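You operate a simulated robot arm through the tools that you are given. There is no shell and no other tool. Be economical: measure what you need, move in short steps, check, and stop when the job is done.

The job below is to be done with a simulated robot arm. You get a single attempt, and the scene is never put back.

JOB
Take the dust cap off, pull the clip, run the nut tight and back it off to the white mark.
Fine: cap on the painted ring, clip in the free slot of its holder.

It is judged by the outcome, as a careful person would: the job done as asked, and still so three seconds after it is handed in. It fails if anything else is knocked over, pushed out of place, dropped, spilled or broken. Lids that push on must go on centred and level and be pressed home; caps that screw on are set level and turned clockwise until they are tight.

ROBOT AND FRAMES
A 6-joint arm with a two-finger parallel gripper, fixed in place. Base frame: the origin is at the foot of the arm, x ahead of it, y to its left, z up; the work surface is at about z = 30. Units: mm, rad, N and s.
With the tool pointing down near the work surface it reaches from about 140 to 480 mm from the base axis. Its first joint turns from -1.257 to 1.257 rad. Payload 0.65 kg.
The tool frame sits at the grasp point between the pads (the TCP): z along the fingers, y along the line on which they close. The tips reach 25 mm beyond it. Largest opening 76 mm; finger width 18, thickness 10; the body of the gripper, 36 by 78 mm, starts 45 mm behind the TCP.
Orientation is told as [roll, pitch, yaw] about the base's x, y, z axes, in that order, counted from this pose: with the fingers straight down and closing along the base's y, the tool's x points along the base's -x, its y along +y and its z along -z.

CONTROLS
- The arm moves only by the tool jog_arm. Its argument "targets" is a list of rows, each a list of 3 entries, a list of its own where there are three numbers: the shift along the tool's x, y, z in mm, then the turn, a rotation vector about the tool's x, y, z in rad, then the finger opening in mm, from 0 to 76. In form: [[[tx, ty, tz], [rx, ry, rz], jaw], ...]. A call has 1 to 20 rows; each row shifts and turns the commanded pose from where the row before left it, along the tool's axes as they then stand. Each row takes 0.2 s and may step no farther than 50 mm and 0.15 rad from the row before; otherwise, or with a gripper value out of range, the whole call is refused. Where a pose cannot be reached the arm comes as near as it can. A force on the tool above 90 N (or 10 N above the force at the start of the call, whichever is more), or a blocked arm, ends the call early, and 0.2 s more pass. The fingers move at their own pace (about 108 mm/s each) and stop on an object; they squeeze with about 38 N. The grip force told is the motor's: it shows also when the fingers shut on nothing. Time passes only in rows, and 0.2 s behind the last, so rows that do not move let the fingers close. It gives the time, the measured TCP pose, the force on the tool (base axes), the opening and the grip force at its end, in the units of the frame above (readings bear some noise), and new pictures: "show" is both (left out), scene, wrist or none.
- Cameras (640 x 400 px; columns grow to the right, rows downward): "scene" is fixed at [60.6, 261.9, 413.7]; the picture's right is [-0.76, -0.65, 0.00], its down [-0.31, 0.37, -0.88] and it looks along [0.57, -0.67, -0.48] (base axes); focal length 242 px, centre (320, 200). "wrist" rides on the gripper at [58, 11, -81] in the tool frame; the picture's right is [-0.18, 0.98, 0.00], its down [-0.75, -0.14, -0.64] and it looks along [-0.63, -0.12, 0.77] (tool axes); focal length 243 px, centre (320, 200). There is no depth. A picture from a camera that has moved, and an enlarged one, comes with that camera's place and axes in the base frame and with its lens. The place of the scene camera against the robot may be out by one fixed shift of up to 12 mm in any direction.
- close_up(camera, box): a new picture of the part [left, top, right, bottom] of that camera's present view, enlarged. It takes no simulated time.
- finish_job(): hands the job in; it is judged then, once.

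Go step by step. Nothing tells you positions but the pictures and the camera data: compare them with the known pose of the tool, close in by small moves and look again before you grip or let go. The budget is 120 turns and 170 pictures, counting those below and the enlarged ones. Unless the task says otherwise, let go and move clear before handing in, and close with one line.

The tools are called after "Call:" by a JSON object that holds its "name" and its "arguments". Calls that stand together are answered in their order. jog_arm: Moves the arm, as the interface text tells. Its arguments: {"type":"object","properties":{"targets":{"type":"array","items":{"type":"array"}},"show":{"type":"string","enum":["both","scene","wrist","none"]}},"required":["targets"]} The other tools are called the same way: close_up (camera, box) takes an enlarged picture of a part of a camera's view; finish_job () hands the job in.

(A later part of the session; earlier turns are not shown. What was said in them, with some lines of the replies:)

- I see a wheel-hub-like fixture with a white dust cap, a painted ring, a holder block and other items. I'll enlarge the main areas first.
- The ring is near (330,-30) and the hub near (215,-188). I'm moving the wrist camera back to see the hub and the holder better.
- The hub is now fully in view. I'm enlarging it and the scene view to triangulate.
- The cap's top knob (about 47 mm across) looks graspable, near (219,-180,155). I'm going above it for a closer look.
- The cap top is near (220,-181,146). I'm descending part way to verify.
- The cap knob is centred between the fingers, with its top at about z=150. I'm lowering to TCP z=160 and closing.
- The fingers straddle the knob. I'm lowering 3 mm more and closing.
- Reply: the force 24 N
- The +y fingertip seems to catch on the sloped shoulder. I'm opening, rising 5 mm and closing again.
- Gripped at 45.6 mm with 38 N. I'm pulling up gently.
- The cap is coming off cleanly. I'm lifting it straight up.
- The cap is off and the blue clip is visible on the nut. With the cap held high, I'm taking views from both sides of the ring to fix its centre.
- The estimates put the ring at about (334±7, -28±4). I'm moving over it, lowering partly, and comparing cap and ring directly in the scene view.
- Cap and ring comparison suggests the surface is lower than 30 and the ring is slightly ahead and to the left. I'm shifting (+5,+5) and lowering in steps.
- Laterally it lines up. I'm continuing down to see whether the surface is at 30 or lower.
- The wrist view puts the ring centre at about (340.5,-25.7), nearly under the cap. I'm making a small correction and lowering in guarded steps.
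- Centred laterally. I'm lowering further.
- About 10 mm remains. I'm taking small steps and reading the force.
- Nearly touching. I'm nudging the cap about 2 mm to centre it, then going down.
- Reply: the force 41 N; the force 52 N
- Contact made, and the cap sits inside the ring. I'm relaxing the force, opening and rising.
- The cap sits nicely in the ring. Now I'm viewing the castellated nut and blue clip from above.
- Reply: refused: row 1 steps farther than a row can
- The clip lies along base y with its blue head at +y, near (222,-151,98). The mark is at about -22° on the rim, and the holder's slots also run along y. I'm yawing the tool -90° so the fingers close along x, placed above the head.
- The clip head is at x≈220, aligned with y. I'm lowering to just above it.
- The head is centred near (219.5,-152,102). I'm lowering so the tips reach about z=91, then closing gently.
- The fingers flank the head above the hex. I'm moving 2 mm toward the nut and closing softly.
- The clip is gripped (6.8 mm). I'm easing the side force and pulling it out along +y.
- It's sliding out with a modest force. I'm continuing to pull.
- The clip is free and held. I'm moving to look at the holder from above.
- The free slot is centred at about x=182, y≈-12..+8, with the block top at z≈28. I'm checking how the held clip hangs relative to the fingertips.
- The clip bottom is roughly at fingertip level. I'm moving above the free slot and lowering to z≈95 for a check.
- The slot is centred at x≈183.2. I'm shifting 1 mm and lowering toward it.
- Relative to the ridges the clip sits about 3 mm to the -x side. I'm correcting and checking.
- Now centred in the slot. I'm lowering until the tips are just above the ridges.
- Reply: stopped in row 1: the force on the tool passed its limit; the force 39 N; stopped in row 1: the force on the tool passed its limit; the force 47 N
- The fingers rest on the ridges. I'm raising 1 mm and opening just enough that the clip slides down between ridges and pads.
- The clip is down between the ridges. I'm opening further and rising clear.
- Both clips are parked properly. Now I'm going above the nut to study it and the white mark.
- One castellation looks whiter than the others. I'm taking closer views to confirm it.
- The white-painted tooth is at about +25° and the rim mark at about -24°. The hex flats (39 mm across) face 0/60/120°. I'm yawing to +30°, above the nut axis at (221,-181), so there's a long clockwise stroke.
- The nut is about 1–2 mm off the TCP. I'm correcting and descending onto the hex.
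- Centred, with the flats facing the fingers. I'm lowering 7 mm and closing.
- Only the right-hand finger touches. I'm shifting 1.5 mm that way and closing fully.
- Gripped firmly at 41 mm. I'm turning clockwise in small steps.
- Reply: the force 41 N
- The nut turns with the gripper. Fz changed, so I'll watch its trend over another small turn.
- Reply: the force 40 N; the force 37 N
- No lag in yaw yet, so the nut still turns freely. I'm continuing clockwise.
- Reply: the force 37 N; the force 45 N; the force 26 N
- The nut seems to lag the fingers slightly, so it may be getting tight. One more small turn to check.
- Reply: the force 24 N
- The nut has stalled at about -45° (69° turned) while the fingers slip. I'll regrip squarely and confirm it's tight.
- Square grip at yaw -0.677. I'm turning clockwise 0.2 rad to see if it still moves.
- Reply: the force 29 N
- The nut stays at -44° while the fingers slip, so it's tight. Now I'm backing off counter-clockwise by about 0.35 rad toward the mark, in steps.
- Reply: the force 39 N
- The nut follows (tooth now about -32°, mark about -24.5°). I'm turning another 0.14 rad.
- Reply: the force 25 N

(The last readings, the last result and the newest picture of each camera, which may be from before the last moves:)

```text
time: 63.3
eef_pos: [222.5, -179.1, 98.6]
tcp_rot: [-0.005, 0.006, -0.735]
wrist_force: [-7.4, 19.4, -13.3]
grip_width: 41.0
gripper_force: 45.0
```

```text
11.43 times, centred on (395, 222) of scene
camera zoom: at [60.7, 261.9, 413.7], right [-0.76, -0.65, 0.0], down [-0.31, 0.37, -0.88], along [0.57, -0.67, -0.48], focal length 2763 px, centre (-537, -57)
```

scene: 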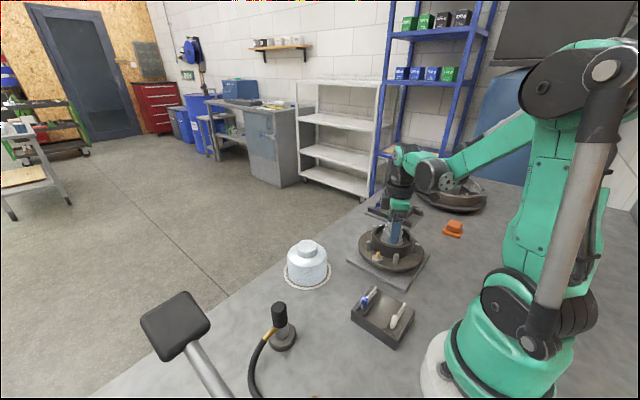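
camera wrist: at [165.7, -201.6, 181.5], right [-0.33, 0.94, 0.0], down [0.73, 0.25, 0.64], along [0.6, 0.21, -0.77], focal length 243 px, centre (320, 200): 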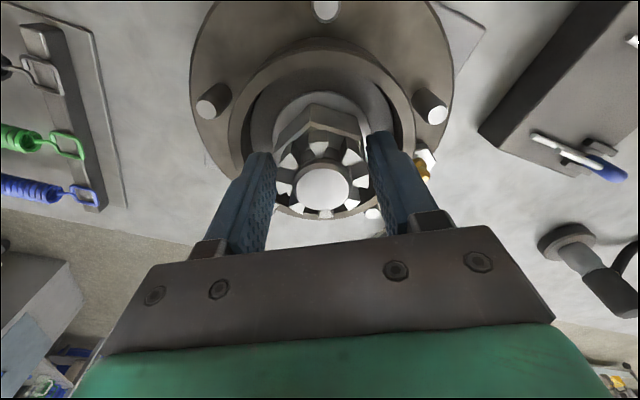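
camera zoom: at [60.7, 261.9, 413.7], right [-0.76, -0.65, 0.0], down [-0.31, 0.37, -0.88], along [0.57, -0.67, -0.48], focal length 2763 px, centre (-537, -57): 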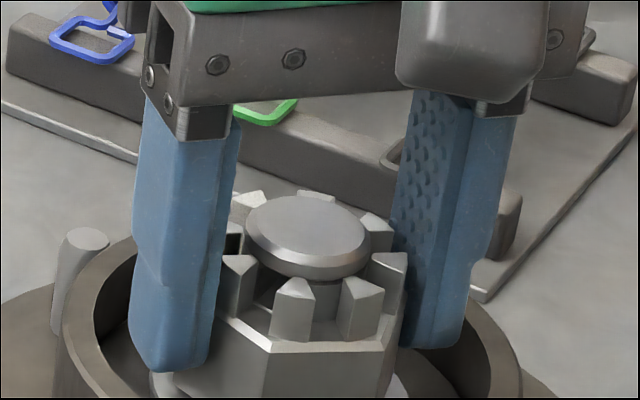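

By estimate the tooth is now at the mark. I'm releasing, rising and checking from above.

Call:
{"name": "jog_arm", "arguments": {"targets": [[[0, 0, 0], [0, 0, 0], 44], [[0, 0, 0], [0, 0, 0], 50], [[0, 0, -15], [0, 0, 0], 50], [[0, 0, -25], [0, 0, 0], 50], [[0, 0, -40], [0, 0, 0], 50], [[-40, 0, -20], [0, 0, 0], 50], [[0, 0, 0], [0, 0, 0], 50]], "show": "wrist"}}

Call:
{"name": "close_up", "arguments": {"camera": "wrist", "box": [240, 0, 400, 100]}}

Call:
{"name": "close_up", "arguments": {"camera": "scene", "box": [370, 215, 420, 250]}}

```text
time: 64.9
eef_pos: [251.5, -205.6, 196.7]
tcp_rot: [-0.003, 0.002, -0.736]
wrist_force: [0.2, -0.5, 0.6]
grip_width: 49.9
gripper_force: 0.1
camera wrist: at [214.9, -159.6, 280.5], right [0.8, 0.6, -0.01], down [0.47, -0.61, 0.64], along [0.38, -0.51, -0.77], focal length 243 px, centre (320, 200)
```

wrist: 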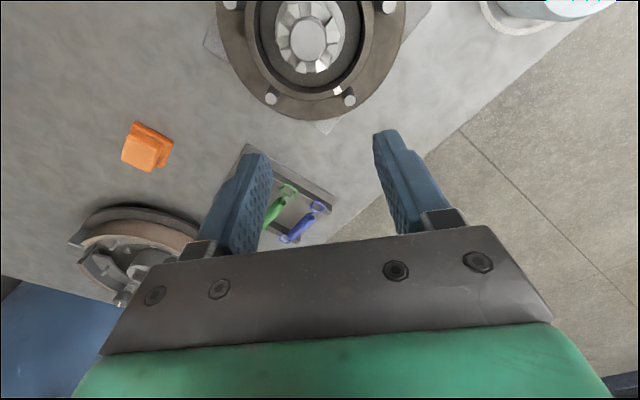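

```text
4.00 times, centred on (320, 50) of wrist
camera zoom: at [214.9, -159.6, 280.5], right [0.8, 0.6, -0.01], down [0.47, -0.61, 0.64], along [0.38, -0.51, -0.77], focal length 970 px, centre (320, 800)
```

zoom: 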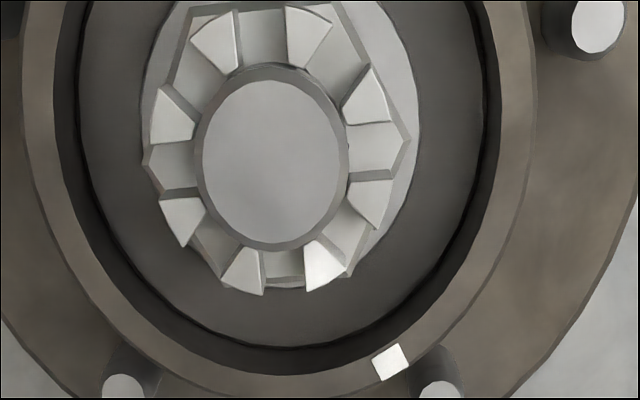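

```text
11.43 times, centred on (395, 232) of scene
camera zoom: at [60.6, 261.9, 413.7], right [-0.76, -0.65, 0.0], down [-0.31, 0.37, -0.88], along [0.57, -0.67, -0.48], focal length 2763 px, centre (-537, -171)
```

zoom: 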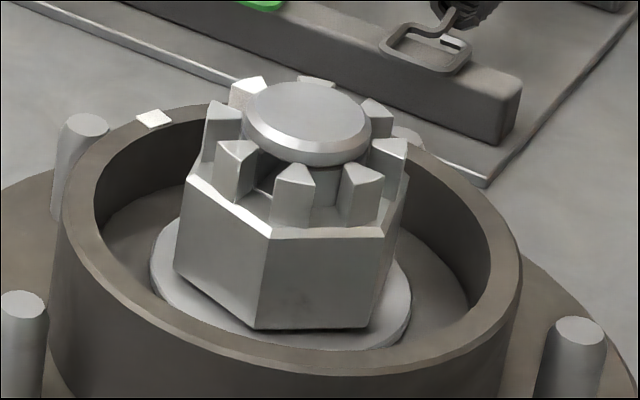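

The tooth is very near the mark. I'll take a sharper close-up for a precise angle.

Call:
{"name": "close_up", "arguments": {"camera": "wrist", "box": [290, 40, 354, 95]}}

Call:
{"name": "close_up", "arguments": {"camera": "wrist", "box": [270, 0, 350, 50]}}

```text
7.27 times, centred on (322, 68) of wrist
camera zoom: at [214.9, -159.6, 280.5], right [0.8, 0.6, -0.01], down [0.47, -0.61, 0.64], along [0.38, -0.51, -0.77], focal length 1764 px, centre (306, 1164)
```

zoom: 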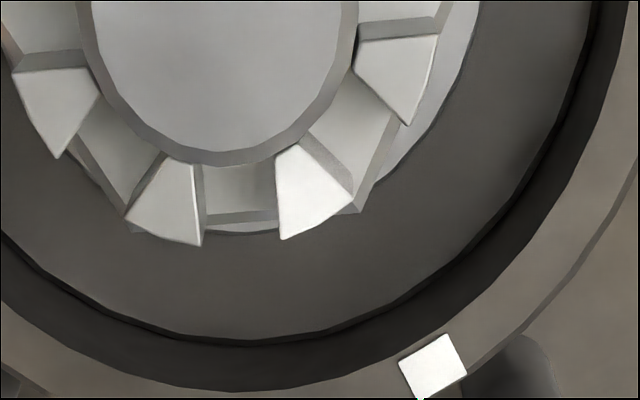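

```text
8.00 times, centred on (310, 25) of wrist
camera zoom: at [214.9, -159.6, 280.5], right [0.8, 0.6, -0.01], down [0.47, -0.61, 0.64], along [0.38, -0.51, -0.77], focal length 1941 px, centre (400, 1600)
```

zoom: 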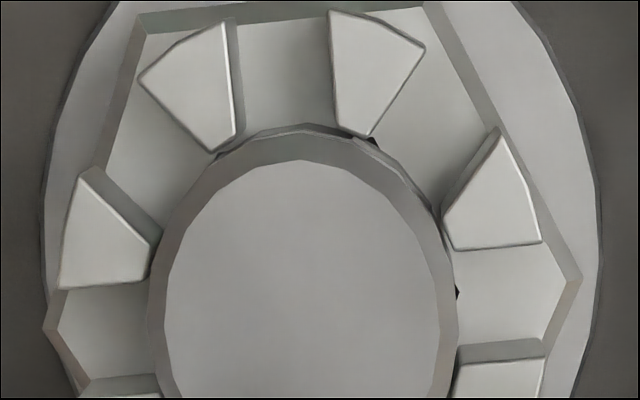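

The estimates differ by 1–4°, so I'm taking a view with the camera on the radial line through the mark, where the alignment is insensitive to height.

Call:
{"name": "jog_arm", "arguments": {"targets": [[[0, 0, 0], [0, 0, -0.13], 50], [[0, 0, 0], [0, 0, -0.13], 50], [[0, 0, 0], [0, 0, -0.13], 50], [[0, 0, 0], [0, 0, -0.123], 50], [[-9.9, 10.2, 0], [0, 0, 0], 50], [[0, 0, 0], [0, 0, 0], 50]], "show": "none"}}

Call:
{"name": "close_up", "arguments": {"camera": "wrist", "box": [264, 0, 376, 70]}}

Call:
{"name": "close_up", "arguments": {"camera": "wrist", "box": [264, 30, 376, 100]}}

```text
time: 66.3
eef_pos: [265.2, -197.8, 198.4]
tcp_rot: [-0.001, 0.005, -0.224]
wrist_force: [-0.3, 0.1, 0.0]
grip_width: 50.0
gripper_force: 0.0
```

```text
5.71 times, centred on (320, 35) of wrist
camera zoom: at [209.8, -175.6, 281.7], right [0.4, 0.92, 0.0], down [0.71, -0.3, 0.64], along [0.59, -0.26, -0.77], focal length 1386 px, centre (320, 1143)
```

zoom: 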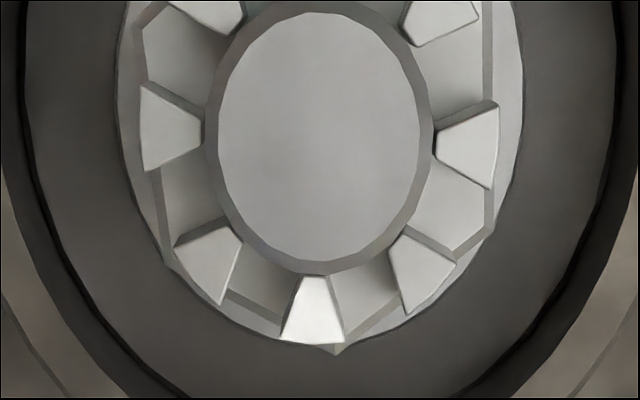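

```text
5.71 times, centred on (320, 65) of wrist
camera zoom: at [209.8, -175.6, 281.7], right [0.4, 0.92, 0.0], down [0.71, -0.3, 0.64], along [0.59, -0.26, -0.77], focal length 1386 px, centre (320, 971)
```

zoom: 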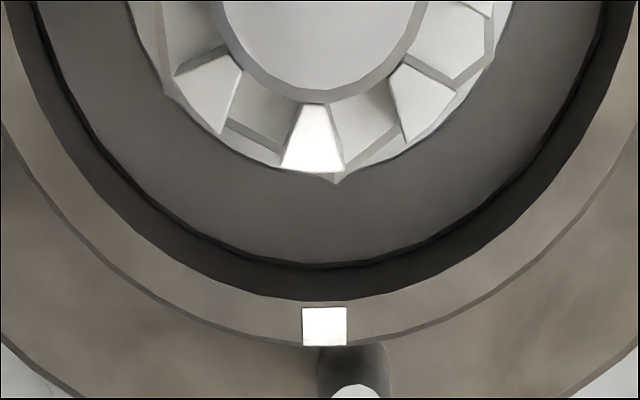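

The tooth is about 3° short (clockwise) of the mark. I'm returning to the same grip pose to nudge it 0.05 rad counter-clockwise.

Call:
{"name": "jog_arm", "arguments": {"targets": [[[9.9, -10.2, 0], [0, 0, 0], 50], [[0, 0, 0], [0, 0, 0.13], 50], [[0, 0, 0], [0, 0, 0.13], 50], [[0, 0, 0], [0, 0, 0.13], 50], [[0, 0, 0], [0, 0, 0.123], 50], [[40, 0, 20], [0, 0, 0], 50], [[0, 0, 40], [0, 0, 0], 50], [[0, 0, 22], [0, 0, 0], 50], [[0, 0, 0], [0, 0, 0], 50]], "show": "none"}}

Call:
{"name": "close_up", "arguments": {"camera": "wrist", "box": [220, 80, 420, 230]}}

```text
time: 68.3
eef_pos: [222.0, -178.7, 116.5]
tcp_rot: [-0.005, 0.003, -0.738]
wrist_force: [0.2, 0.2, 0.2]
grip_width: 50.1
gripper_force: 0.0
```

```text
2.67 times, centred on (320, 155) of wrist
camera zoom: at [185.0, -133.3, 199.7], right [0.8, 0.6, -0.01], down [0.47, -0.61, 0.64], along [0.38, -0.51, -0.77], focal length 647 px, centre (320, 320)
```

zoom: 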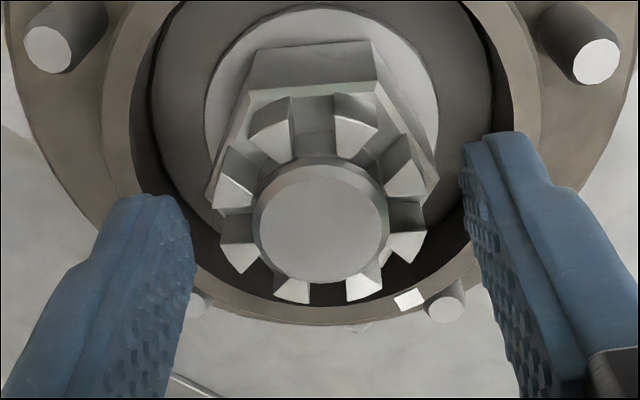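

I'll grip squarely on the flats, so I'm rotating to yaw -0.335, lowering and closing.

Call:
{"name": "jog_arm", "arguments": {"targets": [[[0, 0, 0], [0, 0, -0.14], 50], [[0, 0, 0], [0, 0, -0.14], 50], [[0, 0, 0], [0, 0, -0.123], 50], [[0, 0, 9], [0, 0, 0], 50], [[0, 0, 9], [0, 0, 0], 50], [[0, 0, 0], [0, 0, 0], 50]], "show": "none"}}

Call:
{"name": "close_up", "arguments": {"camera": "wrist", "box": [220, 80, 420, 230]}}

```text
time: 69.7
eef_pos: [221.4, -180.0, 98.0]
tcp_rot: [-0.004, 0.006, -0.333]
wrist_force: [0.5, 0.4, 0.1]
grip_width: 50.2
gripper_force: 0.1
```

```text
2.67 times, centred on (320, 155) of wrist
camera zoom: at [169.9, -151.2, 181.2], right [0.5, 0.87, 0.0], down [0.67, -0.38, 0.64], along [0.55, -0.32, -0.77], focal length 647 px, centre (320, 320)
```

zoom: 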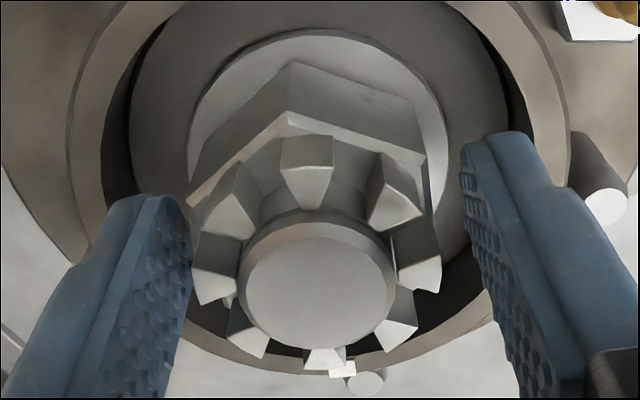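

Call:
{"name": "jog_arm", "arguments": {"targets": [[[0, -0.8, 0], [0, 0, 0], 46], [[0, 0, 0], [0, 0, 0], 42], [[0, 0, 0], [0, 0, 0], 38], [[0, 0, 0], [0, 0, 0], 34], [[0, 0, 0], [0, 0, 0], 34]], "show": "none"}}

Call:
{"name": "close_up", "arguments": {"camera": "wrist", "box": [220, 80, 420, 230]}}

```text
time: 70.9
eef_pos: [221.5, -179.4, 97.8]
tcp_rot: [-0.004, 0.006, -0.333]
wrist_force: [6.1, 13.6, -4.4]
grip_width: 41.4
gripper_force: 45.2
```

```text
2.67 times, centred on (320, 155) of wrist
camera zoom: at [169.2, -151.8, 181.2], right [0.5, 0.87, 0.0], down [0.67, -0.38, 0.64], along [0.55, -0.32, -0.77], focal length 647 px, centre (320, 320)
```

zoom: 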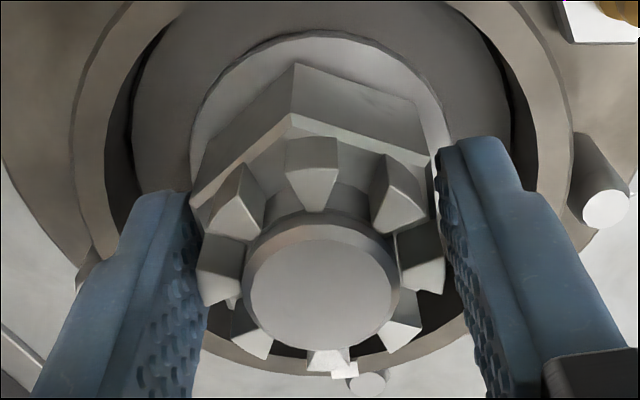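

Gripped squarely. I'm turning 0.055 rad counter-clockwise, then releasing and rechecking from the radial viewpoint.

Call:
{"name": "jog_arm", "arguments": {"targets": [[[0, 0, 0], [0, 0, -0.03], 34], [[0, 0, 0], [0, 0, -0.025], 34], [[0, 0, 0], [0, 0, 0], 34], [[0, 0, 0], [0, 0, 0], 42], [[0, 0, 0], [0, 0, 0], 50], [[0, 0, -15], [0, 0, 0], 50], [[0, 0, -25], [0, 0, 0], 50], [[0, 0, -40], [0, 0, 0], 50], [[0, 0, -20], [0, 0, 0.1], 50], [[0, 0, 0], [0, 0, 0.064], 50], [[-47, 0, 0], [0, 0, 0], 50], [[0, -8, 0], [0, 0, 0], 50], [[0, 0, 0], [0, 0, 0], 50]]}}

Call:
{"name": "close_up", "arguments": {"camera": "wrist", "box": [264, 30, 376, 100]}}

Call:
{"name": "close_up", "arguments": {"camera": "wrist", "box": [264, 0, 376, 70]}}

```text
time: 73.7
eef_pos: [261.5, -206.8, 197.7]
tcp_rot: [-0.004, 0.006, -0.445]
wrist_force: [0.5, -1.6, 0.6]
grip_width: 50.0
gripper_force: 0.1
camera wrist: at [213.3, -173.0, 281.5], right [0.59, 0.81, 0.0], down [0.62, -0.45, 0.64], along [0.52, -0.38, -0.77], focal length 243 px, centre (320, 200)
```

scene: 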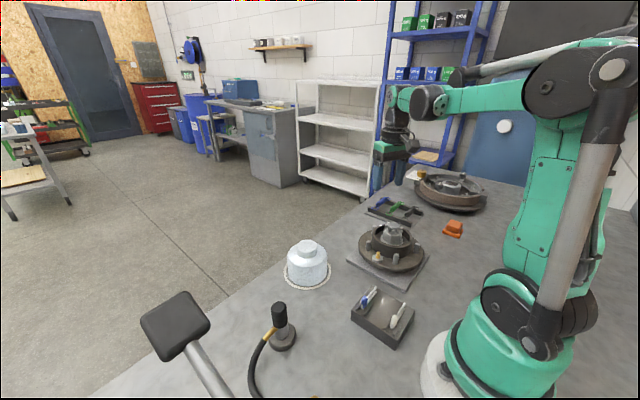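
wrist: 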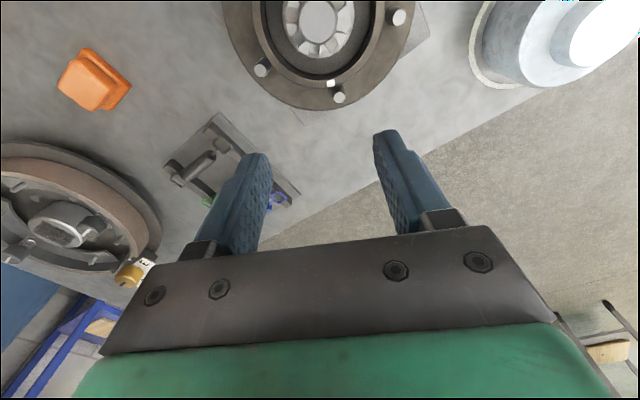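

```text
5.71 times, centred on (320, 65) of wrist
camera zoom: at [213.3, -173.0, 281.5], right [0.59, 0.81, 0.0], down [0.62, -0.45, 0.64], along [0.52, -0.38, -0.77], focal length 1386 px, centre (320, 971)
```

zoom: 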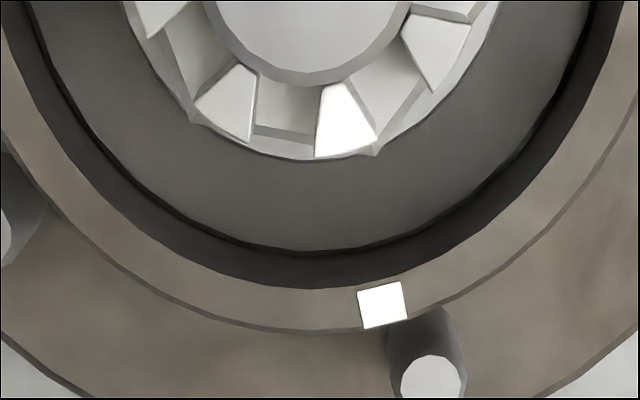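

```text
5.71 times, centred on (320, 35) of wrist
camera zoom: at [213.3, -173.0, 281.5], right [0.59, 0.81, 0.0], down [0.62, -0.45, 0.64], along [0.52, -0.38, -0.77], focal length 1386 px, centre (320, 1143)
```

zoom: 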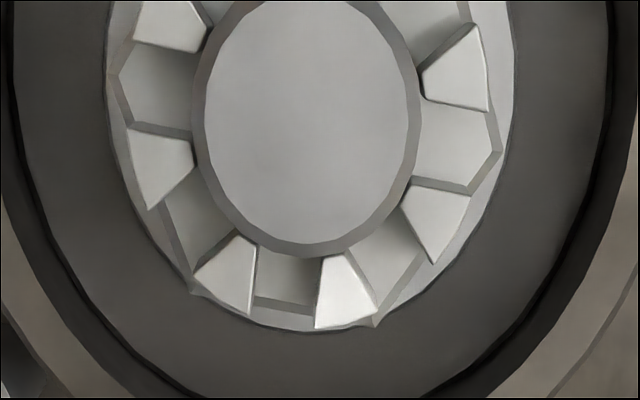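

Call:
{"name": "jog_arm", "arguments": {"targets": [[[0, 0, 0], [0, 0, -0.11], 50], [[0, 0, 0], [0, 0, -0.112], 50], [[-1.6, 9.6, 0], [0, 0, 0], 50], [[0, 0, 0], [0, 0, 0], 50]], "show": "none"}}

Call:
{"name": "close_up", "arguments": {"camera": "wrist", "box": [264, 30, 376, 100]}}

Call:
{"name": "close_up", "arguments": {"camera": "wrist", "box": [264, 0, 376, 70]}}

```text
time: 74.7
eef_pos: [265.5, -198.3, 199.0]
tcp_rot: [-0.001, 0.005, -0.222]
wrist_force: [-0.5, 0.8, -0.1]
grip_width: 50.2
gripper_force: 0.1
```

```text
5.71 times, centred on (320, 65) of wrist
camera zoom: at [209.4, -176.2, 282.0], right [0.39, 0.92, 0.0], down [0.71, -0.3, 0.64], along [0.59, -0.25, -0.77], focal length 1386 px, centre (320, 971)
```

zoom: 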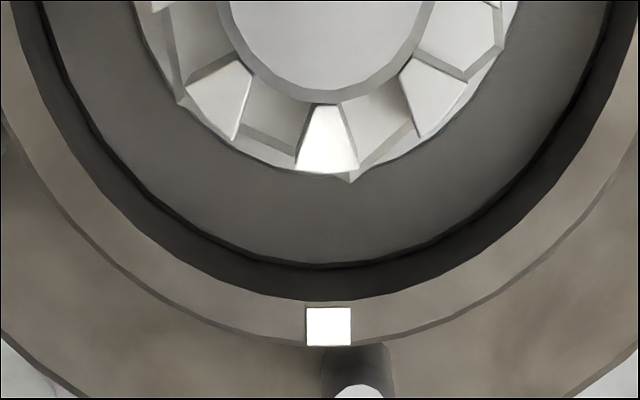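

```text
5.71 times, centred on (320, 35) of wrist
camera zoom: at [209.4, -176.2, 282.0], right [0.39, 0.92, 0.0], down [0.71, -0.3, 0.64], along [0.59, -0.25, -0.77], focal length 1386 px, centre (320, 1143)
```

zoom: 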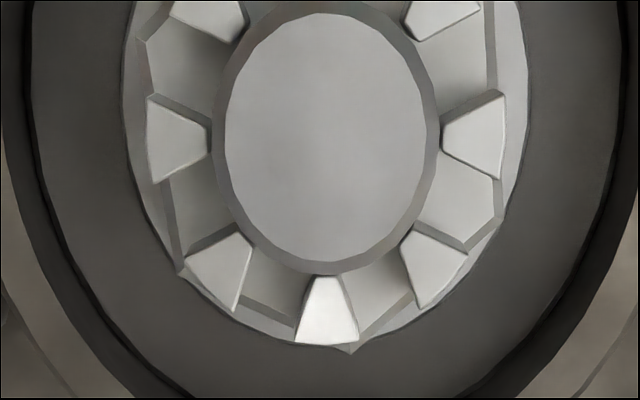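

The white tooth now lines up with the white mark to within about 1°. The cap is on its ring, the clip is in the free slot and the arm is clear, so I'm handing in.

Call:
{"name": "finish_job", "arguments": {}}

```text
The job is handed in.
```

The job is handed in: the dust cap is inside the painted ring, and the clip is in the holder's free slot. The nut was run tight until it stopped turning in the grip, then backed off until its white tooth lined up with the white mark to within about 1°.
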